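You operate a simulated robot arm through the tools that you are given. There is no shell and no other tool.

The job below is to be done with a simulated two-armed robot. You get a single attempt, and the scene is never put back.

JOB
Swap the cracked brick: scrap it, brush the gap clean and fit the new brick.
Fine: the deck brush goes back. Set down upright: deck brush. What is to be rubbed or washed off counts as gone when no trace of it is left.

It is judged by the outcome, as a careful person would: the job done as asked, and still so three seconds after it is handed in. It fails if anything else is knocked over, pushed out of place, dropped, spilled or broken.

ROBOT AND FRAMES
Two 7-joint arms with two-finger grippers on one trunk, on a base that drives. Base frame: it is fixed to the floor where the robot stands at the start and does not move with it; the origin is under the middle of the robot, x ahead of it, y to its left, z up. Lengths are in m, angles in degrees, forces in N, time in s.
The left shoulder is at the start at [0.071, 0.175, 1.101], the right one opposite. With the tool pointing down near the work surface each hand reaches from about 0.1 to 0.84 m from the robot's upright axis, wherever it stands, measured 20 degrees to its own side. Places, roughly: cracked brick [-1, -2.75, 0.5]; deck brush [-1.25, -2.75, 0.75]; dry gap [-0.9, -2.7, 0.6]; dry gap floor [-0.9, -2.7, 0.6]; half brick (12x6x7 cm) [-1.1, -3.4, 0.6]; inside of the scrap tray [-1.1, -2.6, 0.6]; new brick [-1, -3, 0.5]. Payload 2.94 kg a hand.
The TCP of each hand is the grasp point between the finger pads, 0.03 m short of the fingertips. In the tool frame z runs along the fingers and y along their closing line. Largest opening 0.138 m; the body of the gripper starts 0.109 m behind the TCP.
Orientation is told as [roll, pitch, yaw] about the base's x, y, z axes, in that order, counted from this pose: with the fingers straight down and closing along the base's y, the tool's x points along the base's -x, its y along +y and its z along -z.

CONTROLS
- The arms move only by the tool apply_moves. It takes "left_moves", "right_moves" or both (then of equal length, played together; a hand with none holds still); each is a list of rows, each an object of numbers (a shift or turn left out is 0, a gripper value left out holds the last): "tx", "ty", "tz": the shift along the tool's x, y, z in m; "rx", "ry", "rz": the turn, a rotation vector about the tool's x, y, z in degrees. In form: [{"tx": .., "ty": .., "tz": .., "rx": .., "ry": .., "rz": ..}, ...]. A call has 1 to 20 rows; each row is the pose to reach, as a shift and turn from the pose commanded when the call began, along the tool's axes at that moment. "left_gripper" and "right_gripper" are, for a hand that has rows, the finger opening in m, from 0 to 0.138, set as the call begins (left out, the last holds). Each row takes 0.2 s and may step no farther than 0.05 m and 8.6 degrees from the row before; otherwise, or with a gripper value out of range, the whole call is refused. A pose out of reach is approached as far as the arm can. The call stops where the force on the tool passes 40 N (or 10 N more than at its start, if that is more) or the arm is blocked; 0.2 s more then pass. The fingers move at their own pace and stop on an object; they squeeze with about 37 N. The grip force told is the motor's: it shows also when the fingers shut on nothing. Time passes only in rows, and 0.2 s behind the last, so rows that repeat a pose let the fingers close. The reply holds the time, the measured pose of the TCP, the force on the tool along the base axes, the opening and the grip force, in the units named above and with some noise, with the torque about the TCP (base axes, N m) and any sound that the robot's microphone picked up.
- Cameras (640 x 400 px; columns grow to the right, rows downward): "scene" is now at [0.1742, -0.0239, 1.5994]; the picture's right is [-0.20, -0.98, 0.00], its down [-0.67, 0.14, -0.73] and it looks along [0.72, -0.15, -0.68] (base axes); focal length 249 px, centre (320, 200). "left" rides on the left gripper at [0.071, -0.019, -0.146] in its tool frame; the picture's right is [0.26, 0.97, 0.00], its down [-0.85, 0.23, -0.48] and it looks along [-0.46, 0.12, 0.88] (tool axes); focal length 280 px, centre (320, 200). "right" rides on the right gripper at [0.071, 0.019, -0.146] in its tool frame; the picture's right is [-0.26, 0.97, 0.00], its down [-0.85, -0.23, -0.48] and it looks along [-0.46, -0.12, 0.88] (tool axes); focal length 280 px, centre (320, 200). There is no depth. A picture from a camera that has moved, and an enlarged one, comes with that camera's place and axes in the base frame and with its lens. The place of the scene camera against the robot may be out by one fixed shift of up to 0.025 m in any direction.
- grab_frame(camera): a new picture of that camera. No time passes.
- raise_lower(by): slides the trunk up (or, below 0, down) by that many m; the arms and the scene camera ride with it, the base frame stays. It gives what a move gives, with no picture.
- steer(legs): drives the robot by 1 to 6 legs, each [ahead, turn to the left] in m and degrees, along the robot's own axes; the way and the turn of a leg run together, so that a leg with both is an arc; at most 1.5 m and 180 degrees a leg. The arms and the cameras ride along, it lands a little off, and it stops where it bumps. It gives what a move gives.
- head_to(pan, tilt): turns the head with the scene camera to pan (to the left, within 120 degrees either way) and tilt (down, from -29 to 69), counted from straight ahead of the robot. It gives what a move gives.
- inspect(camera, box): a new picture of the part [left, top, right, bottom] of that camera's present view, enlarged. No time passes.
- hand_in(): hands the job in; it is judged then, once.

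Nothing tells you exact positions but the pictures and the camera data. Unless the task says otherwise, let go and move clear before handing in.

The tools are called after "Call:" as a command line: name --argument value ..., lists and objects as JSON in quotes. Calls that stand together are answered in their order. apply_moves: Moves the arms, as the interface text tells. Its arguments: {"type":"object","properties":{"left_moves":{"type":"array"},"left_gripper":{"type":"number"},"right_moves":{"type":"array"},"right_gripper":{"type":"number"}},"required":[]} The other tools are called the same way: raise_lower (by) slides the trunk up or down; steer (legs) drives the base; head_to (pan, tilt) turns the head that bears the scene camera; grab_frame (camera) takes a picture; inspect (camera, box) takes an enlarged picture of a part of a camera's view; hand_in () hands the job in.

At the start:

```text
clock: 0.0
left_tool_pos: [0.4767, 0.1794, 0.8285]
left_orientation: [0.0, -0.1, -0.1]
left_contact_force: [-0.2, 0.2, 1.1]
left_wrist_torque: [0.0, 0.01, 0.02]
left_width: 0.1379
left_grasp_force: 0.1
right_tool_pos: [0.3853, -0.1963, 0.8201]
right_orientation: [0.0, 0.0, 0.0]
right_contact_force: [0.0, 0.3, 0.3]
right_wrist_torque: [-0.02, 0.0, 0.0]
right_width: 0.1381
right_grasp_force: 0.0
trunk travel left (down, up): [-0.275, 0.459]
robot x, y, heading: [-0.0013, 0.0009, -0.2]
head pan, tilt: [-11.5, 42.7]
```

scene: 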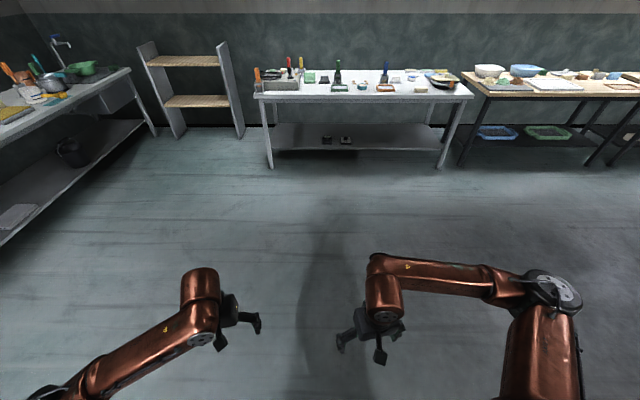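
right: 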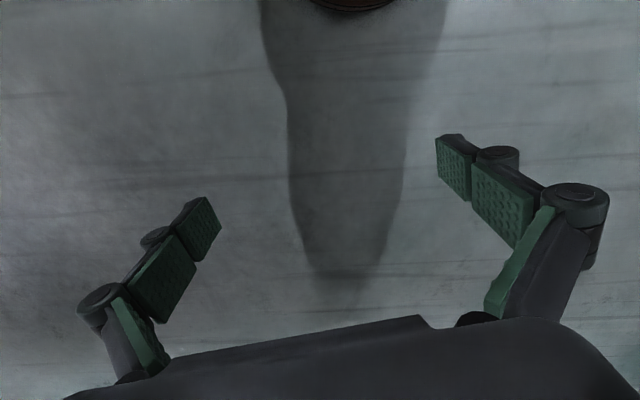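
left: 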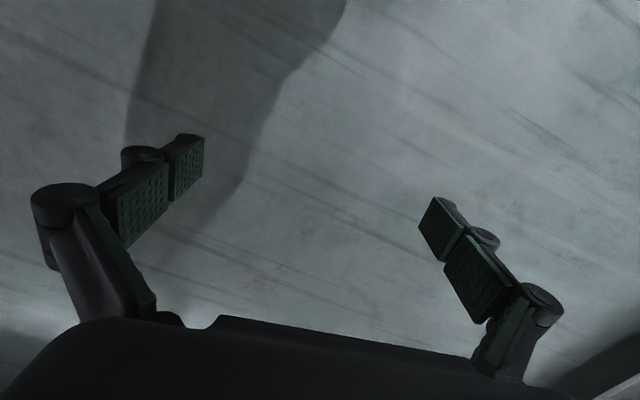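

I see a kitchen-like room ahead of me with tables; the brick work area should be behind and to the right of me, around [-1, -2.9]. I'll turn the head that way first to look before driving.

Call:
head_to --pan -110 --tilt 25

```text
clock: 1.8
left_tool_pos: [0.4782, 0.1799, 0.8288]
left_orientation: [0.0, 0.0, 0.0]
left_contact_force: [0.6, -0.1, -1.0]
left_wrist_torque: [0.0, 0.0, -0.04]
left_width: 0.1376
left_grasp_force: 0.0
right_tool_pos: [0.3846, -0.1967, 0.8201]
right_orientation: [-0.1, 0.0, 0.0]
right_contact_force: [0.0, -0.6, -0.6]
right_wrist_torque: [0.01, 0.01, 0.02]
right_width: 0.138
right_grasp_force: 0.1
trunk travel left (down, up): [-0.275, 0.459]
robot x, y, heading: [-0.0028, -0.0009, 0.2]
head pan, tilt: [-110.0, 25.0]
```

The head is now turned to the right and back. I'll take a picture of what is there.

Call:
grab_frame --camera "scene"

```text
taken
camera scene: at [0.0614, -0.094, 1.6267], right [-0.94, 0.34, 0.0], down [0.14, 0.4, -0.91], along [-0.31, -0.85, -0.42], focal length 249 px, centre (320, 200)
```

scene: 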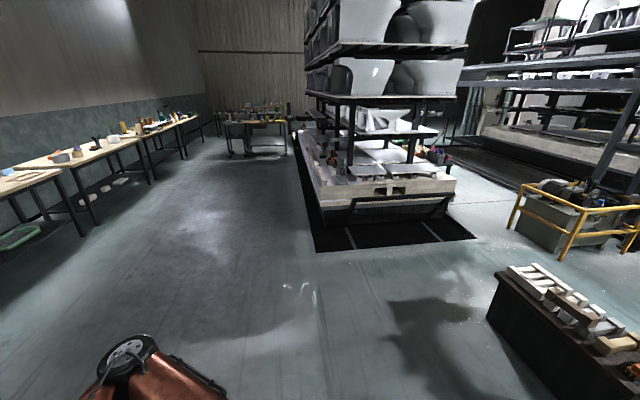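

The kiln car ahead is where the bricks are. I'll zoom in on it.

Call:
inspect --camera "scene" --box '[280, 100, 480, 225]'

Call:
inspect --camera "scene" --box '[290, 130, 370, 180]'

```text
3.20 times, centred on (380, 162) of scene
camera zoom: at [0.0614, -0.094, 1.6267], right [-0.94, 0.34, 0.0], down [0.14, 0.4, -0.91], along [-0.31, -0.85, -0.42], focal length 798 px, centre (128, 320)
```

zoom: 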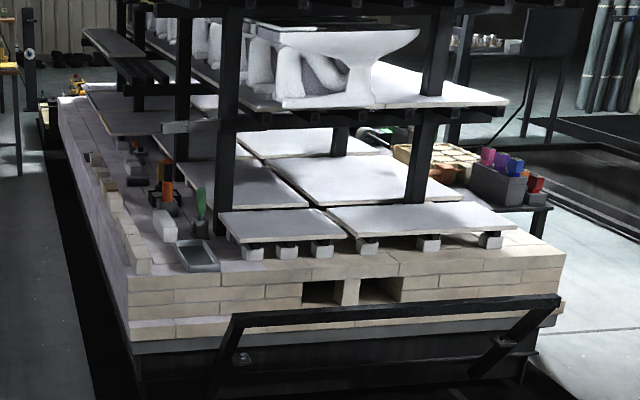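

```text
8.00 times, centred on (330, 155) of scene
camera zoom: at [0.0614, -0.094, 1.6267], right [-0.94, 0.34, 0.0], down [0.14, 0.4, -0.91], along [-0.31, -0.85, -0.42], focal length 1994 px, centre (240, 560)
```

zoom: 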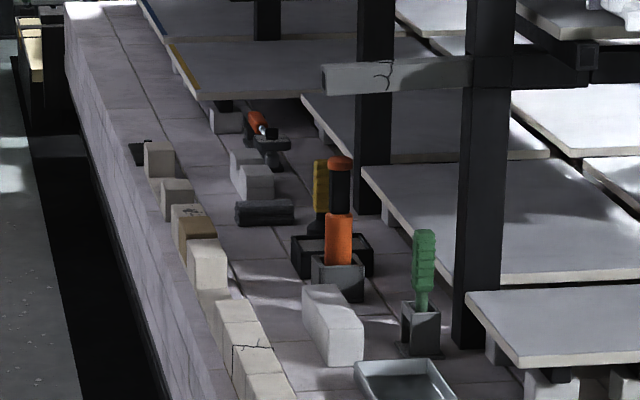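

The car deck carries the green deck brush in a holder, the steel scrap tray, the cracked brick in the edge row and a white new brick behind it. The car runs alongside a pit edge turned about 11° from the base axes. I'll drive to a spot about 1 m out from its long side, facing it.

Call:
steer --legs '[[0, -88], [1.45, 0], [1.4, 0], [0, -104]]'

Call:
head_to --pan 0 --tilt 35

Call:
grab_frame --camera "scene"

```text
clock: 23.5
left_tool_pos: [-0.4222, -2.9319, 0.8284]
left_orientation: [0.0, 0.0, 169.9]
left_contact_force: [0.2, 0.9, -0.2]
left_wrist_torque: [0.02, -0.07, 0.02]
left_width: 0.1379
left_grasp_force: 0.1
right_tool_pos: [-0.2645, -2.579, 0.821]
right_orientation: [0.0, 0.0, 169.7]
right_contact_force: [-0.1, 0.8, 0.6]
right_wrist_torque: [0.0, -0.03, 0.01]
right_width: 0.138
right_grasp_force: 0.0
trunk travel left (down, up): [-0.275, 0.459]
robot x, y, heading: [0.082, -2.8397, 169.6]
head pan, tilt: [-110.0, 25.0]
```

```text
clock: 25.4
left_tool_pos: [-0.4225, -2.933, 0.8288]
left_orientation: [0.0, 0.0, 169.7]
left_contact_force: [0.4, 0.0, -0.4]
left_wrist_torque: [0.01, -0.05, 0.0]
left_width: 0.138
left_grasp_force: 0.0
right_tool_pos: [-0.2649, -2.5791, 0.8204]
right_orientation: [0.1, 0.0, 169.7]
right_contact_force: [0.5, -0.6, -0.9]
right_wrist_torque: [0.01, 0.03, 0.0]
right_width: 0.1381
right_grasp_force: 0.0
trunk travel left (down, up): [-0.275, 0.459]
robot x, y, heading: [0.0836, -2.84, 169.7]
head pan, tilt: [0.0, 35.0]
```

```text
taken
camera scene: at [-0.0976, -2.8152, 1.6109], right [0.18, 0.98, 0.0], down [0.56, -0.1, -0.82], along [-0.81, 0.15, -0.57], focal length 249 px, centre (320, 200)
```

scene: 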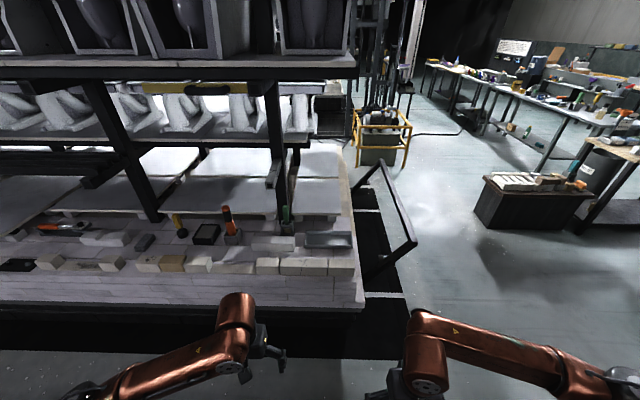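

The car's side now fills the view; the brick edge row, tray, green brush and new brick are near column 260-350. I'll zoom in there.

Call:
inspect --camera "scene" --box '[200, 200, 360, 300]'

Call:
inspect --camera "scene" --box '[0, 200, 200, 325]'

```text
4.00 times, centred on (280, 250) of scene
camera zoom: at [-0.0976, -2.8152, 1.6109], right [0.18, 0.98, 0.0], down [0.56, -0.1, -0.82], along [-0.81, 0.15, -0.57], focal length 997 px, centre (480, 0)
```

zoom: 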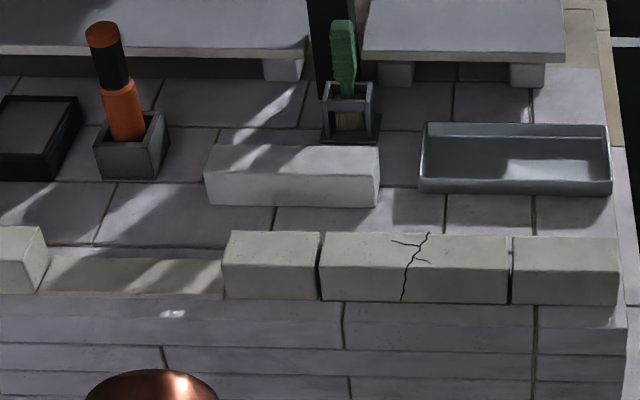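

```text
3.20 times, centred on (100, 262) of scene
camera zoom: at [-0.0976, -2.8152, 1.6109], right [0.18, 0.98, 0.0], down [0.56, -0.1, -0.82], along [-0.81, 0.15, -0.57], focal length 798 px, centre (1024, 0)
```

zoom: 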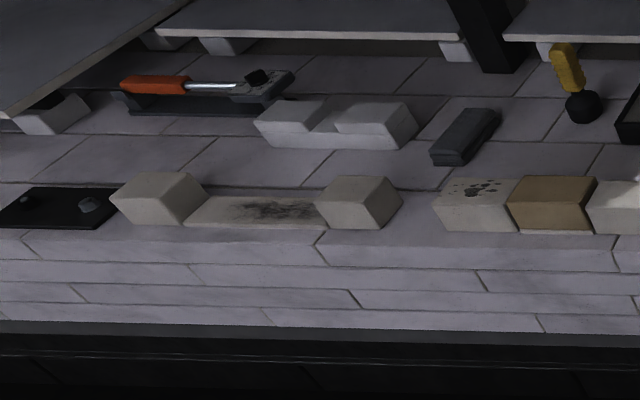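

The cracked brick sits in the edge row (about [-0.96, -2.74]), the new white brick behind it, the tray to its right and the green brush in a holder at the back. I'll drive closer to bring everything into reach, staying square to the car's side.

Call:
steer --legs '[[0.4, -1.5]]'

Call:
head_to --pan 0 --tilt 52

Call:
grab_frame --camera "scene"

Call:
grab_frame --camera "right"

Call:
grab_frame --camera "left"

```text
clock: 27.9
left_tool_pos: [-0.8269, -2.8445, 0.8279]
left_orientation: [0.0, 0.1, 168.6]
left_contact_force: [-0.1, 0.1, -1.0]
left_wrist_torque: [0.0, -0.04, -0.04]
left_width: 0.1379
left_grasp_force: 0.1
right_tool_pos: [-0.6599, -2.4944, 0.8192]
right_orientation: [0.0, 0.1, 168.6]
right_contact_force: [-0.4, 0.7, -0.9]
right_wrist_torque: [0.02, -0.01, 0.0]
right_width: 0.1381
right_grasp_force: 0.1
trunk travel left (down, up): [-0.275, 0.459]
robot x, y, heading: [-0.3201, -2.767, 168.4]
head pan, tilt: [0.0, 35.0]
```

```text
clock: 28.7
left_tool_pos: [-0.826, -2.8435, 0.8296]
left_orientation: [0.1, 0.0, 168.5]
left_contact_force: [-0.2, 0.5, -0.6]
left_wrist_torque: [0.0, 0.02, 0.01]
left_width: 0.1381
left_grasp_force: 0.0
right_tool_pos: [-0.6605, -2.4942, 0.8207]
right_orientation: [0.1, 0.0, 168.5]
right_contact_force: [0.3, 0.0, 0.2]
right_wrist_torque: [-0.01, 0.01, -0.03]
right_width: 0.1382
right_grasp_force: 0.1
trunk travel left (down, up): [-0.275, 0.459]
robot x, y, heading: [-0.3231, -2.7651, 168.4]
head pan, tilt: [0.0, 52.0]
```

```text
taken
camera scene: at [-0.4862, -2.7368, 1.5866], right [0.2, 0.98, 0.0], down [0.77, -0.16, -0.62], along [-0.6, 0.12, -0.79], focal length 249 px, centre (320, 200)
```

scene: 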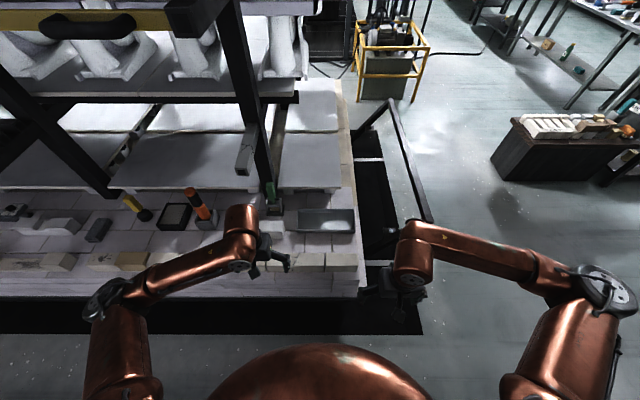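

```text
taken
camera right: at [-0.5948, -2.5279, 0.967], right [-0.45, -0.89, 0.0], down [-0.79, 0.4, 0.48], along [-0.42, 0.21, -0.88], focal length 280 px, centre (320, 200)
```

right: 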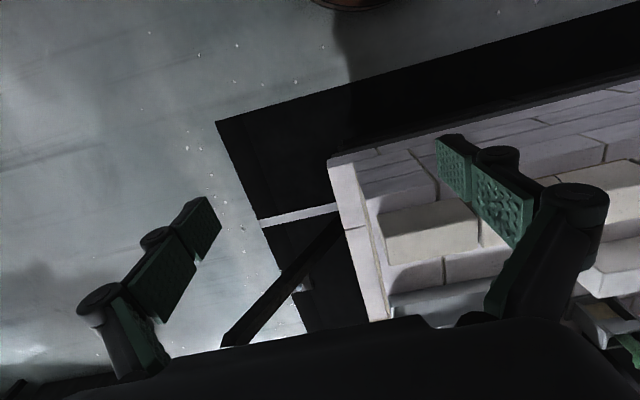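

```text
taken
camera left: at [-0.7522, -2.8393, 0.9743], right [0.06, -1.0, 0.0], down [-0.88, -0.06, 0.48], along [-0.47, -0.03, -0.88], focal length 280 px, centre (320, 200)
```

left: 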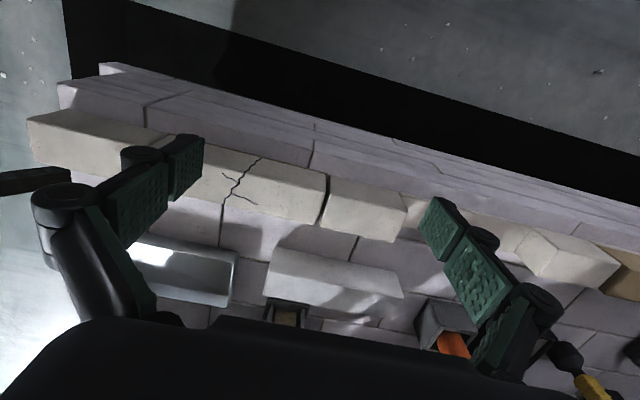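

I can see the cracked brick, tray, brush and new brick in both views; the brush holder (about [-1.25, -2.8]) is still a bit too far for the left hand. I'll creep 0.16 m closer, still short of the pit edge.

Call:
steer --legs '[[0.16, 0]]'

Call:
grab_frame --camera "scene"

Call:
grab_frame --camera "left"

Call:
grab_frame --camera "right"

```text
clock: 30.1
left_tool_pos: [-0.978, -2.8118, 0.8319]
left_orientation: [0.0, -0.3, 168.2]
left_contact_force: [0.3, 0.6, 0.2]
left_wrist_torque: [0.05, 0.04, 0.02]
left_width: 0.1379
left_grasp_force: 0.0
right_tool_pos: [-0.8122, -2.4623, 0.8233]
right_orientation: [0.1, -0.3, 168.4]
right_contact_force: [0.9, -0.4, 1.3]
right_wrist_torque: [0.04, 0.03, -0.01]
right_width: 0.138
right_grasp_force: 0.0
trunk travel left (down, up): [-0.275, 0.459]
robot x, y, heading: [-0.4743, -2.7305, 168.7]
head pan, tilt: [0.0, 52.0]
```

```text
taken
camera scene: at [-0.6367, -2.7056, 1.5876], right [0.2, 0.98, 0.0], down [0.77, -0.16, -0.62], along [-0.61, 0.12, -0.79], focal length 249 px, centre (320, 200)
```

scene: 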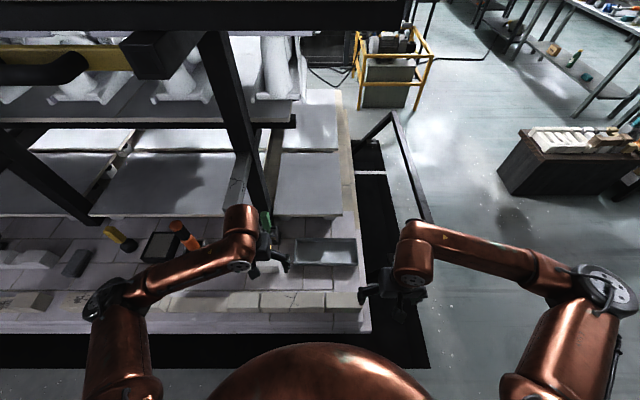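

```text
taken
camera left: at [-0.9036, -2.8076, 0.9769], right [0.06, -1.0, 0.0], down [-0.88, -0.05, 0.48], along [-0.48, -0.03, -0.88], focal length 280 px, centre (320, 200)
```

left: 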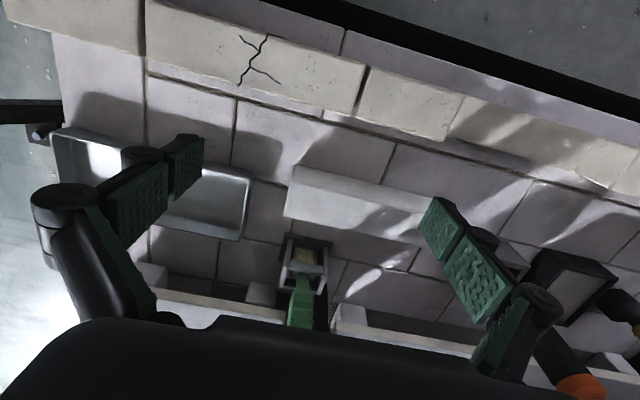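

```text
taken
camera right: at [-0.7454, -2.4962, 0.9693], right [-0.45, -0.89, 0.0], down [-0.78, 0.4, 0.48], along [-0.43, 0.22, -0.88], focal length 280 px, centre (320, 200)
```

right: 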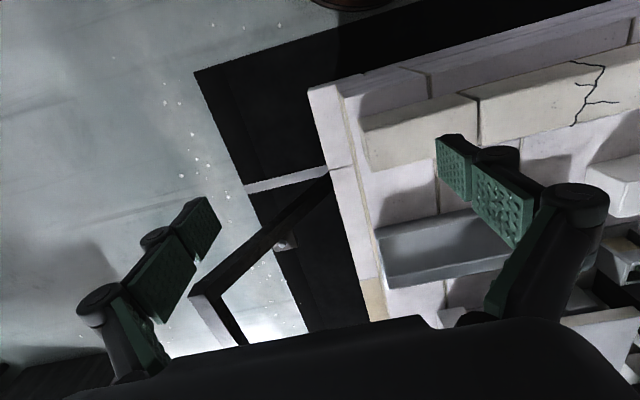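

I now have the bricks, tray, new brick and brush under the left wrist camera. I'll zoom in for accurate corner positions.

Call:
inspect --camera "left" --box '[120, 0, 480, 225]'

Call:
inspect --camera "left" --box '[230, 150, 470, 330]'

Call:
inspect --camera "scene" --box '[220, 180, 380, 340]'

```text
1.78 times, centred on (300, 112) of left
camera zoom: at [-0.9036, -2.8076, 0.9769], right [0.06, -1.0, 0.0], down [-0.88, -0.05, 0.48], along [-0.48, -0.03, -0.88], focal length 498 px, centre (356, 356)
```

zoom: 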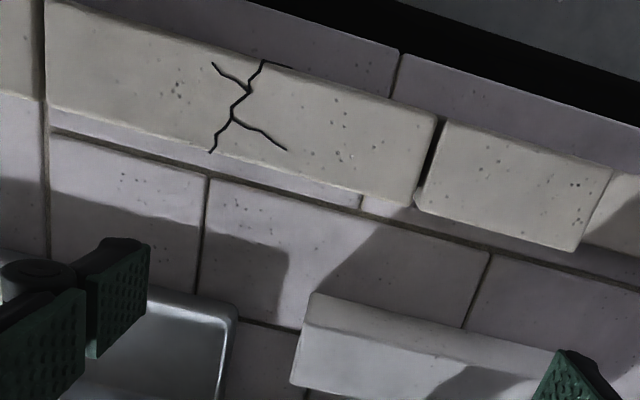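

```text
2.22 times, centred on (350, 240) of left
camera zoom: at [-0.9036, -2.8076, 0.9769], right [0.06, -1.0, 0.0], down [-0.88, -0.05, 0.48], along [-0.48, -0.03, -0.88], focal length 623 px, centre (253, 111)
```

zoom: 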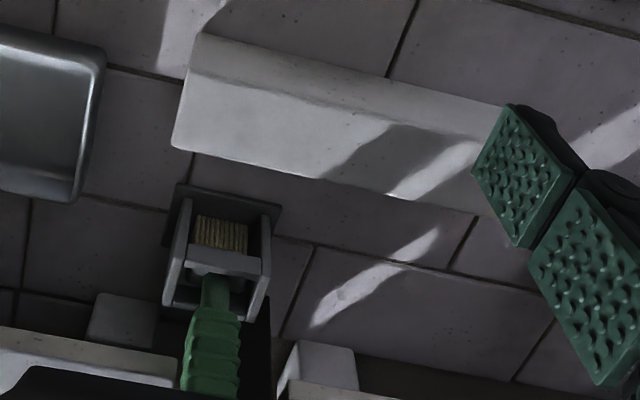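

```text
2.50 times, centred on (300, 260) of scene
camera zoom: at [-0.6367, -2.7056, 1.5876], right [0.2, 0.98, 0.0], down [0.77, -0.16, -0.62], along [-0.61, 0.12, -0.79], focal length 623 px, centre (370, 50)
```

zoom: 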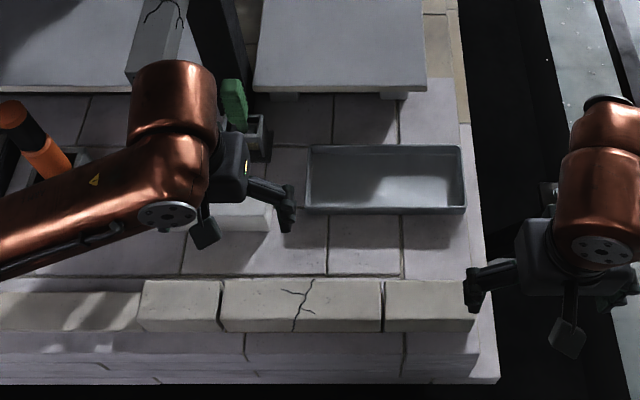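

The cracked brick's centre is about [-0.924, -2.736], top near z 0.60, lying along the car edge (car turned ~11°), with the new brick ~7 cm behind it. I'll turn the left hand 90° so the fingers close across the brick's width and bring it over the brick for a closer look.

Call:
apply_moves --left_moves '[{"tx": 0.004, "ty": -0.008, "rz": 8.2}, {"tx": 0.008, "ty": -0.016, "rz": 16.4}, {"tx": 0.012, "ty": -0.024, "rz": 24.6}, {"tx": 0.016, "ty": -0.032, "rz": 32.8}, {"tx": 0.02, "ty": -0.04, "rz": 41}, {"tx": 0.024, "ty": -0.048, "rz": 49.2}, {"tx": 0.028, "ty": -0.056, "rz": 57.4}, {"tx": 0.031, "ty": -0.064, "rz": 65.6}, {"tx": 0.034, "ty": -0.072, "rz": 73.8}, {"tx": 0.036, "ty": -0.08, "rz": 82}, {"tx": 0.0375, "ty": -0.085, "rz": 90}, {"tx": 0.0375, "ty": -0.085, "rz": 90}]' --left_gripper 0.1

Call:
grab_frame --camera "left"

Call:
grab_frame --camera "scene"

```text
clock: 32.7
left_tool_pos: [-0.9269, -2.7356, 0.8304]
left_orientation: [0.2, 0.0, 78.2]
left_contact_force: [0.6, 0.0, -1.3]
left_wrist_torque: [0.02, 0.0, -0.01]
left_width: 0.1
left_grasp_force: 0.1
right_tool_pos: [-0.8144, -2.4615, 0.8211]
right_orientation: [0.0, -0.1, 168.3]
right_contact_force: [1.0, -0.9, 0.1]
right_wrist_torque: [-0.01, 0.01, 0.01]
right_width: 0.138
right_grasp_force: 0.0
trunk travel left (down, up): [-0.275, 0.459]
robot x, y, heading: [-0.4776, -2.7293, 168.2]
head pan, tilt: [0.0, 52.0]
```

```text
taken
camera left: at [-0.9215, -2.809, 0.9753], right [-1.0, -0.06, 0.0], down [-0.05, 0.88, 0.48], along [-0.03, 0.47, -0.88], focal length 280 px, centre (320, 200)
```

left: 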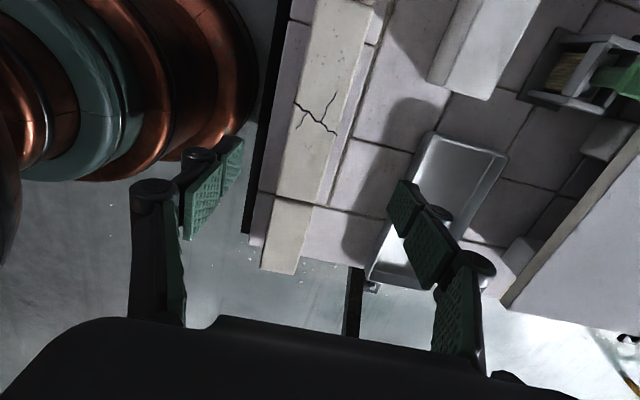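

```text
taken
camera scene: at [-0.6419, -2.7045, 1.5866], right [0.2, 0.98, 0.0], down [0.77, -0.16, -0.62], along [-0.6, 0.12, -0.79], focal length 249 px, centre (320, 200)
```

scene: 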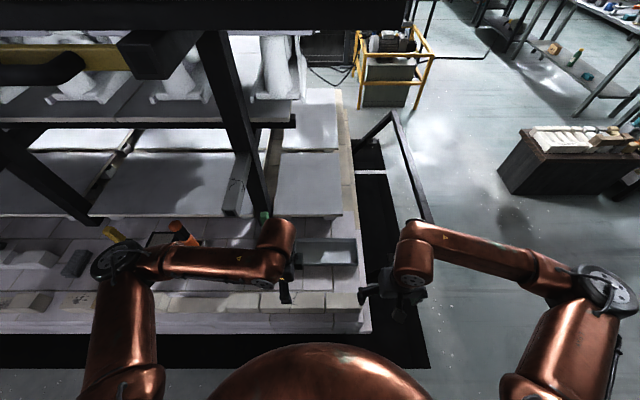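

The hand is centred over the cracked brick. I'll zoom in to check the alignment and estimate the height before descending.

Call:
inspect --camera "left" --box '[220, 0, 460, 150]'

Call:
inspect --camera "left" --box '[220, 140, 460, 290]'

Call:
inspect --camera "scene" --box '[220, 200, 380, 320]'

```text
2.67 times, centred on (340, 75) of left
camera zoom: at [-0.9215, -2.809, 0.9753], right [-1.0, -0.06, 0.0], down [-0.05, 0.88, 0.48], along [-0.03, 0.47, -0.88], focal length 748 px, centre (267, 533)
```

zoom: 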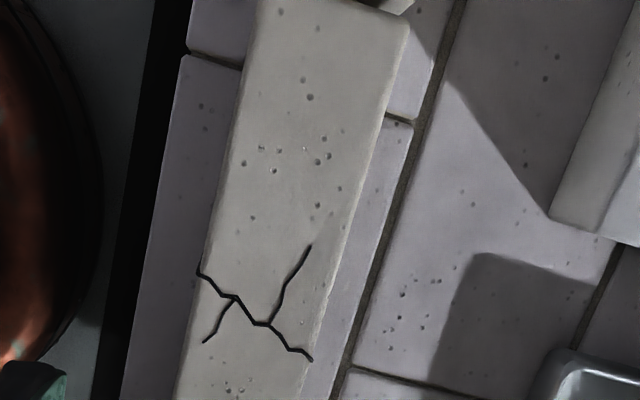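

```text
2.67 times, centred on (340, 215) of left
camera zoom: at [-0.9215, -2.809, 0.9753], right [-1.0, -0.06, 0.0], down [-0.05, 0.88, 0.48], along [-0.03, 0.47, -0.88], focal length 748 px, centre (267, 160)
```

zoom: 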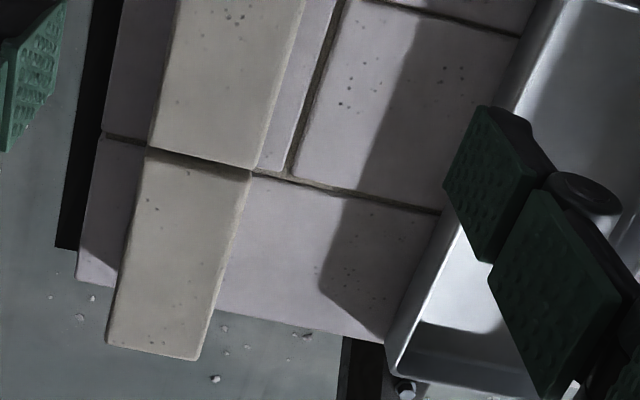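

```text
3.33 times, centred on (300, 260) of scene
camera zoom: at [-0.6419, -2.7045, 1.5866], right [0.2, 0.98, 0.0], down [0.77, -0.16, -0.62], along [-0.6, 0.12, -0.79], focal length 831 px, centre (387, 0)
```

zoom: 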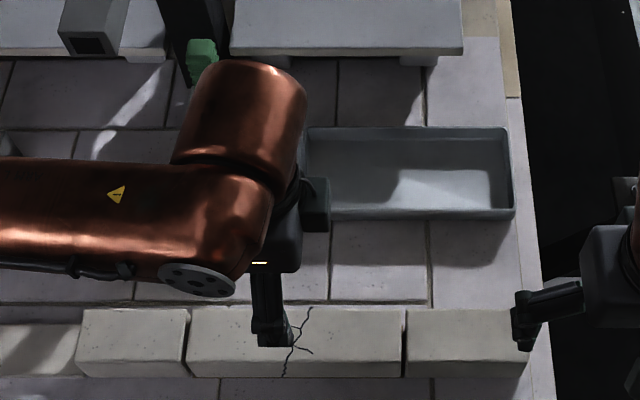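

Brick measures about 25 x 6 cm with its top at about z 0.60, resting on a slightly wider ledge. The fingers are aligned within a degree; I'll descend to just above the brick's top with a 3-5 mm correction.

Call:
apply_moves --left_moves '[{"tx": -0.004, "ty": -0.003, "tz": 0.04}, {"tx": -0.004, "ty": -0.003, "tz": 0.08}, {"tx": -0.004, "ty": -0.003, "tz": 0.12}, {"tx": -0.004, "ty": -0.003, "tz": 0.16}, {"tx": -0.004, "ty": -0.003, "tz": 0.2}]'

Call:
grab_frame --camera "left"

Call:
inspect --camera "scene" --box '[220, 200, 380, 320]'

Call:
grab_frame --camera "right"

```text
clock: 33.9
left_tool_pos: [-0.9261, -2.7319, 0.6285]
left_orientation: [0.2, 0.0, 78.4]
left_contact_force: [0.2, -0.2, 0.3]
left_wrist_torque: [0.0, 0.01, -0.01]
left_width: 0.1
left_grasp_force: 0.1
right_tool_pos: [-0.8134, -2.4617, 0.8201]
right_orientation: [0.0, -0.2, 168.4]
right_contact_force: [0.0, 0.2, -0.2]
right_wrist_torque: [-0.03, 0.0, -0.03]
right_width: 0.1379
right_grasp_force: 0.0
trunk travel left (down, up): [-0.275, 0.459]
robot x, y, heading: [-0.4796, -2.7334, 168.4]
head pan, tilt: [0.0, 52.0]
```

```text
taken
camera left: at [-0.9193, -2.8055, 0.7743], right [-1.0, -0.06, 0.0], down [-0.05, 0.88, 0.48], along [-0.03, 0.48, -0.88], focal length 280 px, centre (320, 200)
```

left: 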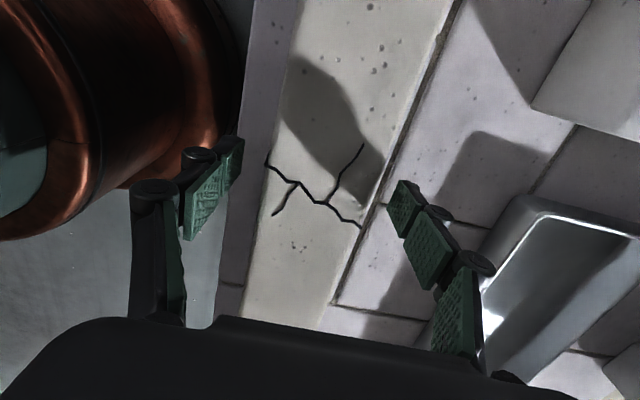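

```text
3.33 times, centred on (300, 260) of scene
camera zoom: at [-0.6421, -2.7045, 1.5865], right [0.2, 0.98, 0.0], down [0.77, -0.16, -0.62], along [-0.6, 0.12, -0.79], focal length 831 px, centre (387, 0)
```

zoom: 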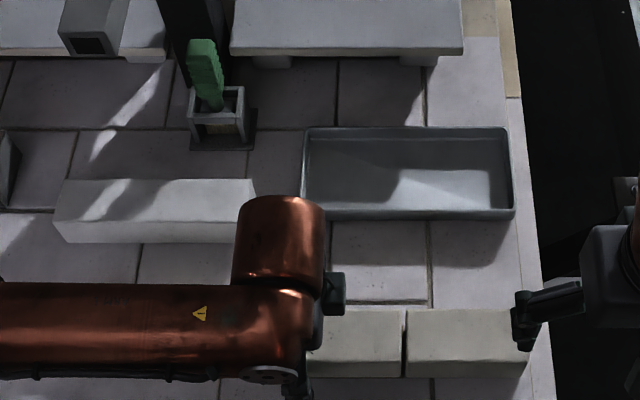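

```text
taken
camera right: at [-0.7485, -2.4956, 0.9676], right [-0.45, -0.89, 0.0], down [-0.78, 0.4, 0.48], along [-0.43, 0.21, -0.88], focal length 280 px, centre (320, 200)
```

right: 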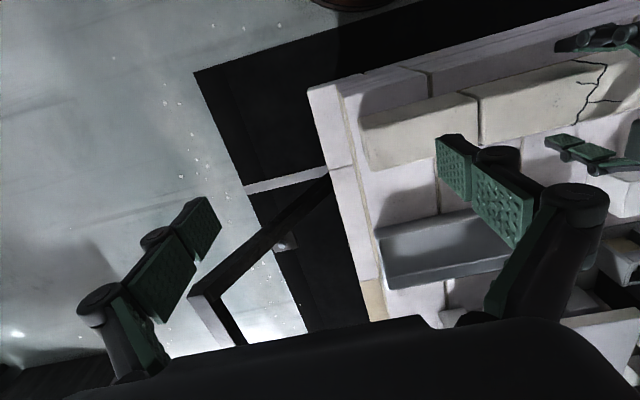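

Comparing the two heights, the brick's top is really near z 0.64-0.65, so the fingertips are already about 4-5 cm down its sides and well centred. I'll close the fingers here.

Call:
apply_moves --left_moves '[{"tz": 0.004}, {"tz": 0.004}, {"tz": 0.004}, {"tz": 0.004}, {"tz": 0.004}, {"tz": 0.004}, {"tz": 0.004}]' --left_gripper 0.03

Call:
grab_frame --camera "left"

```text
clock: 35.5
left_tool_pos: [-0.9244, -2.7308, 0.6254]
left_orientation: [0.1, 0.0, 78.5]
left_contact_force: [1.3, -0.4, -0.2]
left_wrist_torque: [0.3, -0.17, -0.07]
left_width: 0.0563
left_grasp_force: 37.4
right_tool_pos: [-0.8151, -2.4614, 0.8212]
right_orientation: [0.0, -0.1, 168.4]
right_contact_force: [-0.3, 0.8, -0.3]
right_wrist_torque: [0.02, -0.05, -0.01]
right_width: 0.138
right_grasp_force: 0.1
trunk travel left (down, up): [-0.275, 0.459]
robot x, y, heading: [-0.4768, -2.7329, 168.4]
head pan, tilt: [0.0, 52.0]
```

```text
taken
camera left: at [-0.919, -2.8051, 0.7702], right [-1.0, -0.06, 0.0], down [-0.05, 0.88, 0.48], along [-0.03, 0.47, -0.88], focal length 280 px, centre (320, 200)
```

left: 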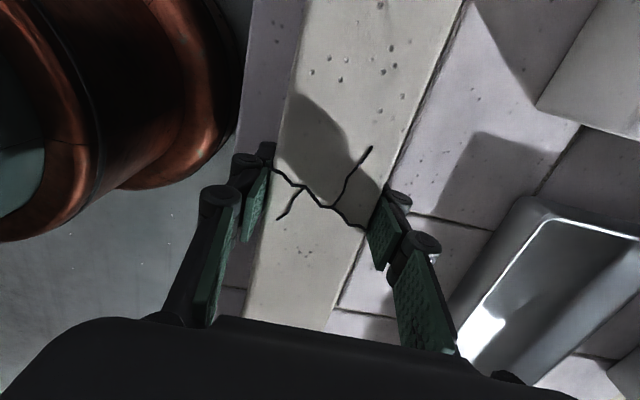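

Gripped: the brick is 5.6 cm wide with 37 N grip. I'll lift it straight up slowly.

Call:
apply_moves --left_moves '[{"tz": -0.005}, {"tz": -0.015}, {"tz": -0.03}, {"tz": -0.05}, {"tz": -0.075}, {"tz": -0.105}, {"tz": -0.14}, {"tz": -0.17}, {"tz": -0.17}]'

Call:
grab_frame --camera "left"

Call:
grab_frame --camera "scene"

Call:
grab_frame --camera "right"

```text
clock: 37.5
left_tool_pos: [-0.9234, -2.7308, 0.7962]
left_orientation: [0.0, 0.0, 78.2]
left_contact_force: [-0.6, -0.4, -5.9]
left_wrist_torque: [0.1, 0.0, 0.0]
left_width: 0.0563
left_grasp_force: 36.9
right_tool_pos: [-0.8151, -2.4613, 0.8208]
right_orientation: [-0.1, -0.2, 168.4]
right_contact_force: [-0.1, 0.2, 0.3]
right_wrist_torque: [0.01, -0.02, -0.01]
right_width: 0.1378
right_grasp_force: 0.1
trunk travel left (down, up): [-0.275, 0.459]
robot x, y, heading: [-0.4774, -2.731, 168.4]
head pan, tilt: [0.0, 52.0]
```

```text
taken
camera left: at [-0.9173, -2.8051, 0.9409], right [-1.0, -0.06, 0.0], down [-0.05, 0.88, 0.48], along [-0.03, 0.47, -0.88], focal length 280 px, centre (320, 200)
```

left: 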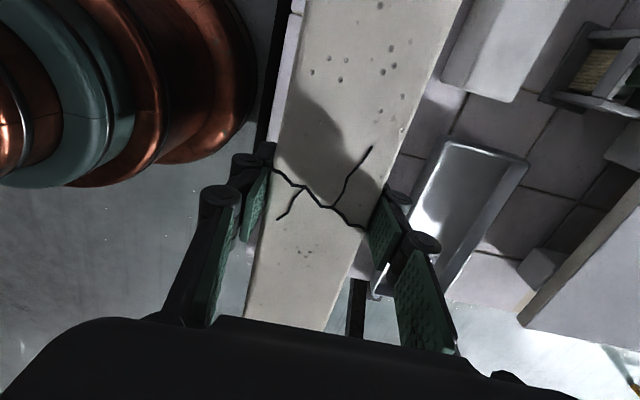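

```text
taken
camera scene: at [-0.6425, -2.7046, 1.5864], right [0.2, 0.98, 0.0], down [0.77, -0.16, -0.62], along [-0.6, 0.12, -0.79], focal length 249 px, centre (320, 200)
```

scene: 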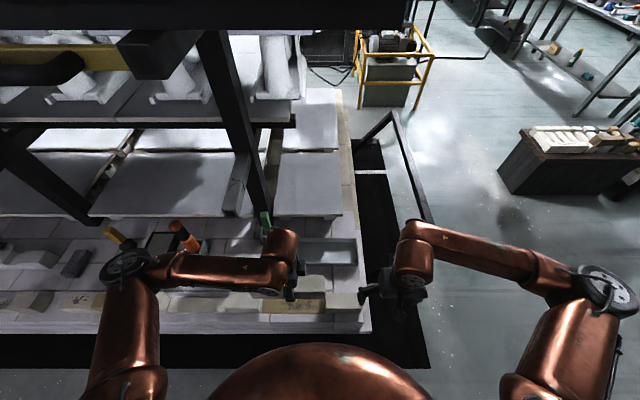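

```text
taken
camera right: at [-0.7487, -2.4956, 0.9675], right [-0.45, -0.89, 0.0], down [-0.78, 0.4, 0.48], along [-0.43, 0.22, -0.88], focal length 280 px, centre (320, 200)
```

right: 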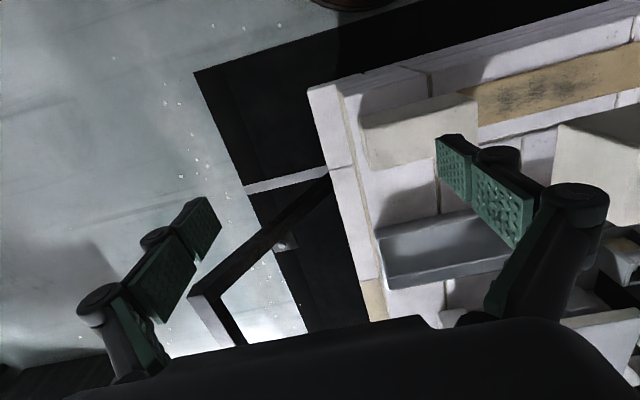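

The cracked brick is out (about 0.6 kg) and I can see a dark dirt smudge on the gap floor. The tray centre is about [-1.105, -2.575]; I'll carry the brick over it at height.

Call:
apply_moves --left_moves '[{"tx": -0.015, "ty": 0.026}, {"tx": -0.03, "ty": 0.052}, {"tx": -0.044, "ty": 0.078}, {"tx": -0.059, "ty": 0.104}, {"tx": -0.074, "ty": 0.131}, {"tx": -0.088, "ty": 0.157}, {"tx": -0.103, "ty": 0.183}, {"tx": -0.118, "ty": 0.209}, {"tx": -0.118, "ty": 0.209}]'

Call:
grab_frame --camera "left"

Call:
grab_frame --camera "scene"

Call:
grab_frame --camera "right"

```text
clock: 39.5
left_tool_pos: [-1.1036, -2.5723, 0.7935]
left_orientation: [0.1, 0.0, 78.3]
left_contact_force: [-0.2, 0.0, -6.3]
left_wrist_torque: [0.05, -0.03, 0.02]
left_width: 0.0562
left_grasp_force: 37.0
right_tool_pos: [-0.8136, -2.4634, 0.8215]
right_orientation: [0.0, -0.1, 168.4]
right_contact_force: [-0.4, 0.4, -0.7]
right_wrist_torque: [0.0, -0.03, 0.01]
right_width: 0.1381
right_grasp_force: 0.0
trunk travel left (down, up): [-0.275, 0.459]
robot x, y, heading: [-0.477, -2.7343, 168.2]
head pan, tilt: [0.0, 52.0]
```

```text
taken
camera left: at [-1.0976, -2.6463, 0.9399], right [-1.0, -0.06, 0.0], down [-0.05, 0.88, 0.48], along [-0.03, 0.48, -0.88], focal length 280 px, centre (320, 200)
```

left: 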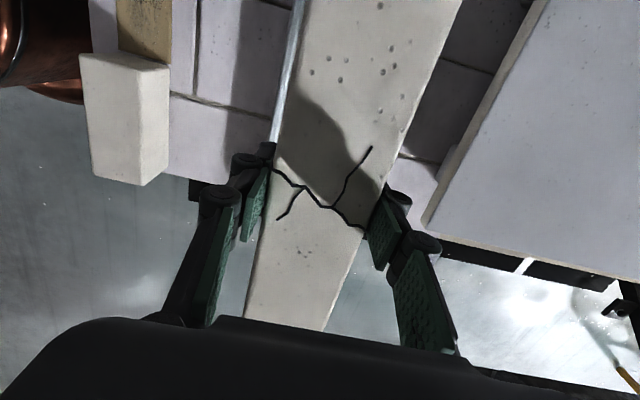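

```text
taken
camera scene: at [-0.6423, -2.7048, 1.5865], right [0.2, 0.98, 0.0], down [0.77, -0.16, -0.62], along [-0.6, 0.12, -0.79], focal length 249 px, centre (320, 200)
```

scene: 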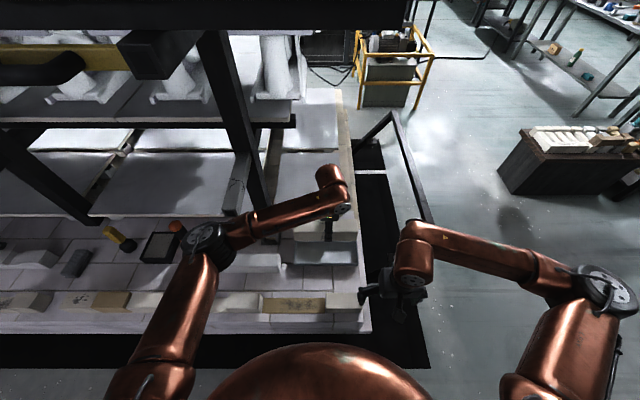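

```text
taken
camera right: at [-0.7486, -2.4957, 0.9677], right [-0.45, -0.89, 0.0], down [-0.78, 0.4, 0.48], along [-0.43, 0.22, -0.88], focal length 280 px, centre (320, 200)
```

right: 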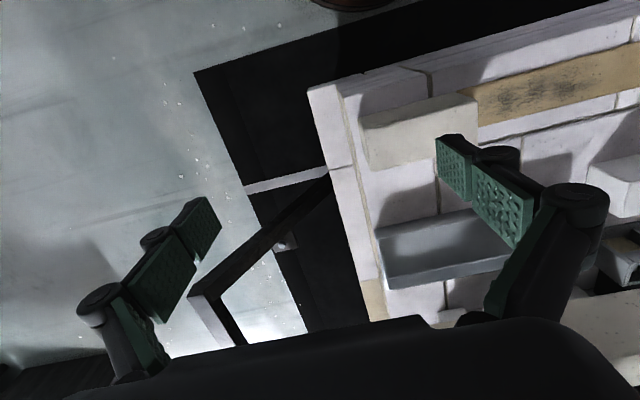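

The brick is over the tray; the near rim shows evenly beside it. Let me check clearance in the scene view before lowering.

Call:
inspect --camera "scene" --box '[200, 160, 400, 320]'

Call:
inspect --camera "left" --box '[220, 0, 480, 180]'

```text
2.50 times, centred on (300, 240) of scene
camera zoom: at [-0.6423, -2.7048, 1.5865], right [0.2, 0.98, 0.0], down [0.77, -0.16, -0.62], along [-0.6, 0.12, -0.79], focal length 623 px, centre (370, 100)
```

zoom: 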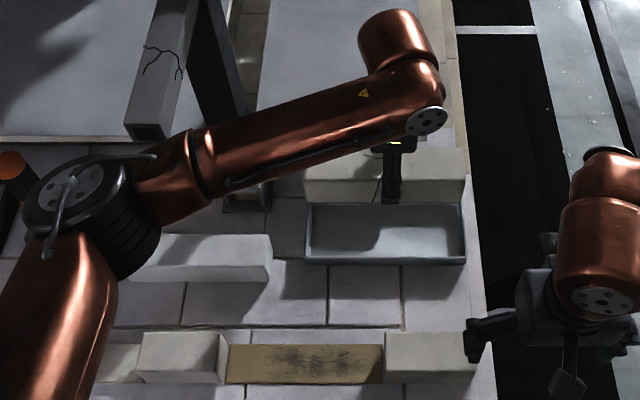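

```text
2.22 times, centred on (350, 90) of left
camera zoom: at [-1.0976, -2.6463, 0.9399], right [-1.0, -0.06, 0.0], down [-0.05, 0.88, 0.48], along [-0.03, 0.48, -0.88], focal length 623 px, centre (253, 444)
```

zoom: 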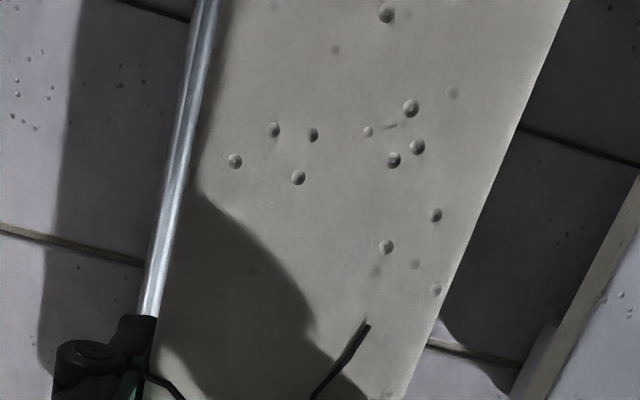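

Brick and tray line up to about 5 mm. I'll nudge to centre and lower most of the way.

Call:
apply_moves --left_moves '[{"tx": -0.005, "ty": 0.006, "tz": 0.02}, {"tx": -0.005, "ty": 0.006, "tz": 0.045}, {"tx": -0.005, "ty": 0.006, "tz": 0.07}, {"tx": -0.005, "ty": 0.006, "tz": 0.095}, {"tx": -0.005, "ty": 0.006, "tz": 0.115}, {"tx": -0.005, "ty": 0.006, "tz": 0.13}, {"tx": -0.005, "ty": 0.006, "tz": 0.14}]'

Call:
grab_frame --camera "left"

Call:
inspect --camera "scene" --box '[200, 160, 400, 320]'

```text
clock: 41.1
left_tool_pos: [-1.1095, -2.5668, 0.6544]
left_orientation: [0.1, 0.1, 78.4]
left_contact_force: [-0.4, 0.8, -6.0]
left_wrist_torque: [0.06, -0.05, 0.0]
left_width: 0.0566
left_grasp_force: 37.1
right_tool_pos: [-0.8135, -2.4618, 0.821]
right_orientation: [0.0, -0.1, 168.4]
right_contact_force: [0.2, -0.2, 0.3]
right_wrist_torque: [0.02, -0.03, -0.03]
right_width: 0.1379
right_grasp_force: 0.0
trunk travel left (down, up): [-0.275, 0.459]
robot x, y, heading: [-0.4759, -2.734, 168.5]
head pan, tilt: [0.0, 52.0]
```

```text
taken
camera left: at [-1.1043, -2.641, 0.8004], right [-1.0, -0.06, 0.0], down [-0.05, 0.88, 0.48], along [-0.03, 0.47, -0.88], focal length 280 px, centre (320, 200)
```

left: 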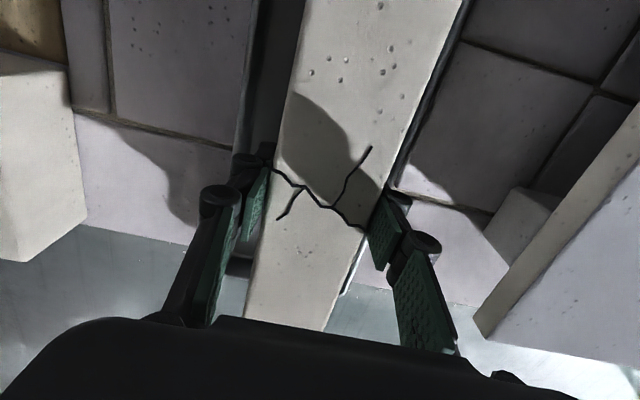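

```text
2.50 times, centred on (300, 240) of scene
camera zoom: at [-0.6427, -2.7038, 1.5864], right [0.2, 0.98, 0.0], down [0.77, -0.16, -0.61], along [-0.6, 0.12, -0.79], focal length 623 px, centre (370, 100)
```

zoom: 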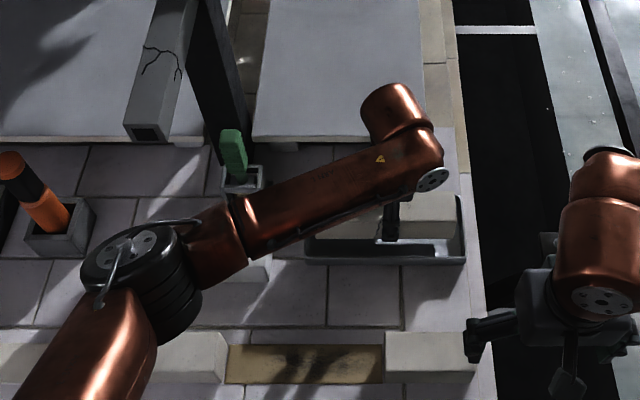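

The brick is just above the tray. I'll zoom to check both ends against the tray rim before lowering the final bit.

Call:
inspect --camera "scene" --box '[290, 230, 400, 280]'

Call:
inspect --camera "left" --box '[220, 0, 480, 180]'

Call:
inspect --camera "left" --box '[220, 160, 400, 340]'

Call:
inspect --camera "right" --box '[340, 180, 640, 380]'

```text
5.82 times, centred on (345, 255) of scene
camera zoom: at [-0.6427, -2.7038, 1.5864], right [0.2, 0.98, 0.0], down [0.77, -0.16, -0.61], along [-0.6, 0.12, -0.79], focal length 1450 px, centre (174, -120)
```

zoom: 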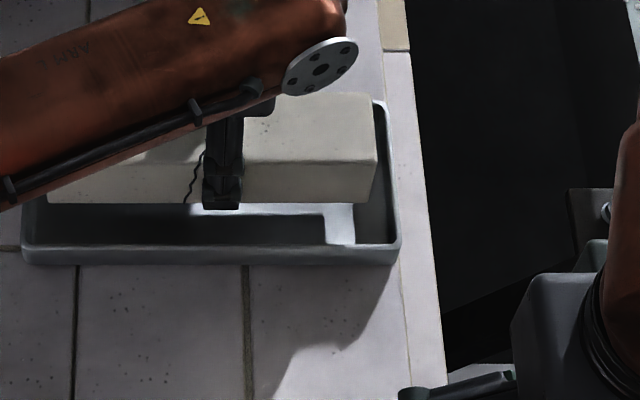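

```text
2.22 times, centred on (350, 90) of left
camera zoom: at [-1.1043, -2.641, 0.8004], right [-1.0, -0.06, 0.0], down [-0.05, 0.88, 0.48], along [-0.03, 0.47, -0.88], focal length 623 px, centre (253, 444)
```

zoom: 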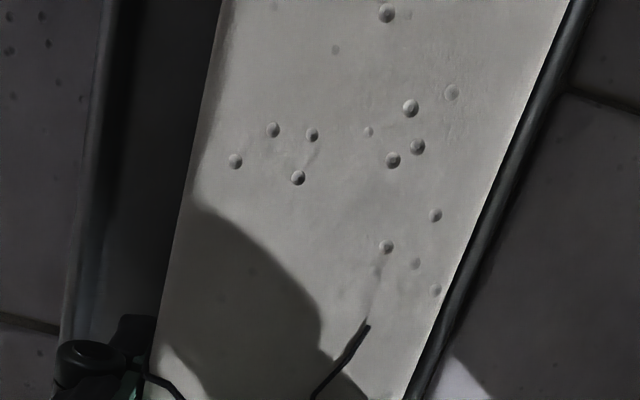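

```text
2.22 times, centred on (310, 250) of left
camera zoom: at [-1.1043, -2.641, 0.8004], right [-1.0, -0.06, 0.0], down [-0.05, 0.88, 0.48], along [-0.03, 0.47, -0.88], focal length 623 px, centre (342, 89)
```

zoom: 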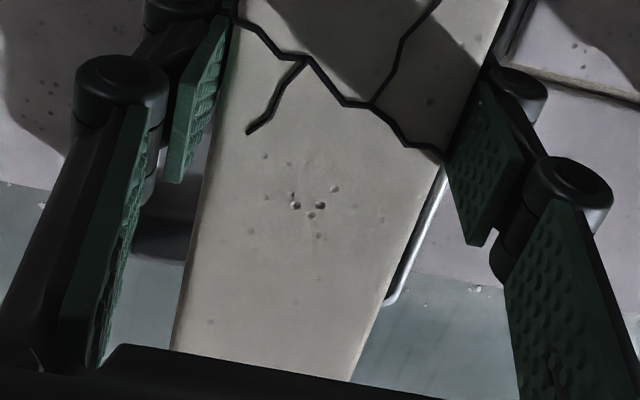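

```text
2.00 times, centred on (490, 280) of right
camera zoom: at [-0.7488, -2.4952, 0.9674], right [-0.45, -0.89, 0.0], down [-0.78, 0.4, 0.48], along [-0.43, 0.21, -0.88], focal length 561 px, centre (-20, 40)
```

zoom: 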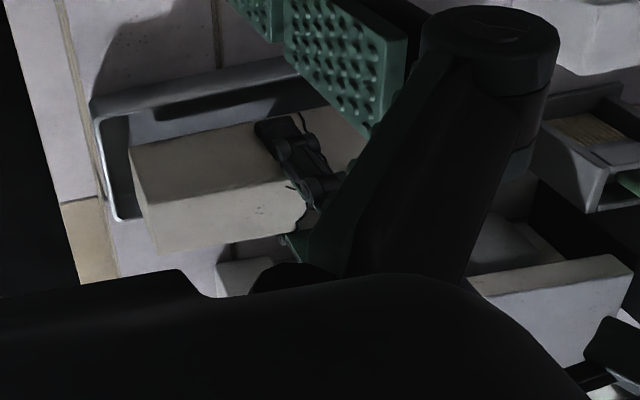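

The brick is centred in the tray with about 1 cm margin at each end and 2-3 cm on the sides. Lowering the last bit gently.

Call:
apply_moves --left_moves '[{"tz": 0.006}, {"tz": 0.011}, {"tz": 0.015}, {"tz": 0.018}, {"tz": 0.02}]'

```text
clock: 42.3
left_tool_pos: [-1.1099, -2.5658, 0.6342]
left_orientation: [0.0, 0.0, 78.3]
left_contact_force: [0.1, 0.4, -6.5]
left_wrist_torque: [0.04, 0.0, 0.01]
left_width: 0.0564
left_grasp_force: 36.9
right_tool_pos: [-0.8143, -2.4607, 0.822]
right_orientation: [0.1, 0.0, 168.4]
right_contact_force: [0.5, -0.8, 0.0]
right_wrist_torque: [0.02, -0.03, 0.0]
right_width: 0.1379
right_grasp_force: 0.0
trunk travel left (down, up): [-0.275, 0.459]
robot x, y, heading: [-0.4777, -2.733, 168.5]
head pan, tilt: [0.0, 52.0]
```

No contact yet (still carrying ~6.5 N). I'll continue in 2 mm steps.

Call:
apply_moves --left_moves '[{"tz": 0.002}, {"tz": 0.004}]'

```text
clock: 42.9
left_tool_pos: [-1.1091, -2.5677, 0.6314]
left_orientation: [-0.1, 0.0, 78.4]
left_contact_force: [-0.3, -0.2, -6.3]
left_wrist_torque: [0.07, -0.03, -0.01]
left_width: 0.0565
left_grasp_force: 36.2
right_tool_pos: [-0.8142, -2.4611, 0.8213]
right_orientation: [0.0, -0.1, 168.4]
right_contact_force: [-0.8, 0.4, 0.3]
right_wrist_torque: [0.03, 0.01, -0.03]
right_width: 0.1381
right_grasp_force: 0.1
trunk travel left (down, up): [-0.275, 0.459]
robot x, y, heading: [-0.476, -2.7333, 168.3]
head pan, tilt: [0.0, 52.0]
```

Still hanging free; a few more small steps.

Call:
apply_moves --left_moves '[{"tz": 0.002}, {"tz": 0.004}]'

Call:
grab_frame --camera "left"

```text
clock: 43.5
left_tool_pos: [-1.1099, -2.5675, 0.6284]
left_orientation: [0.1, 0.1, 78.4]
left_contact_force: [1.1, -0.5, 1.3]
left_wrist_torque: [-0.64, -0.13, 0.13]
left_width: 0.0565
left_grasp_force: 36.5
right_tool_pos: [-0.8148, -2.4611, 0.8209]
right_orientation: [0.0, -0.1, 168.4]
right_contact_force: [0.3, -0.2, -0.6]
right_wrist_torque: [-0.02, -0.02, -0.01]
right_width: 0.1382
right_grasp_force: 0.1
trunk travel left (down, up): [-0.275, 0.459]
robot x, y, heading: [-0.4769, -2.7272, 168.6]
head pan, tilt: [0.0, 52.0]
```

```text
taken
camera left: at [-1.1044, -2.6411, 0.774], right [-1.0, -0.06, 0.0], down [-0.05, 0.88, 0.48], along [-0.03, 0.47, -0.88], focal length 280 px, centre (320, 200)
```

left: 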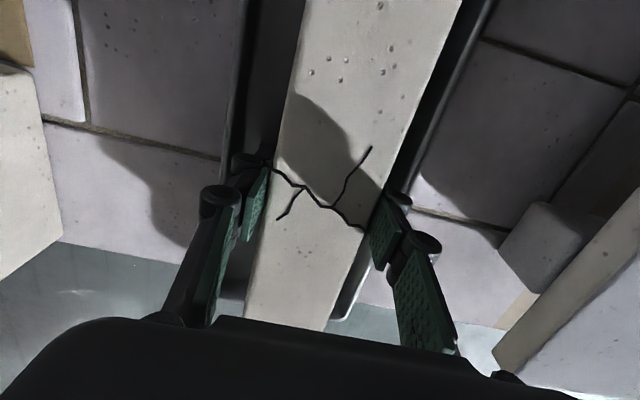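

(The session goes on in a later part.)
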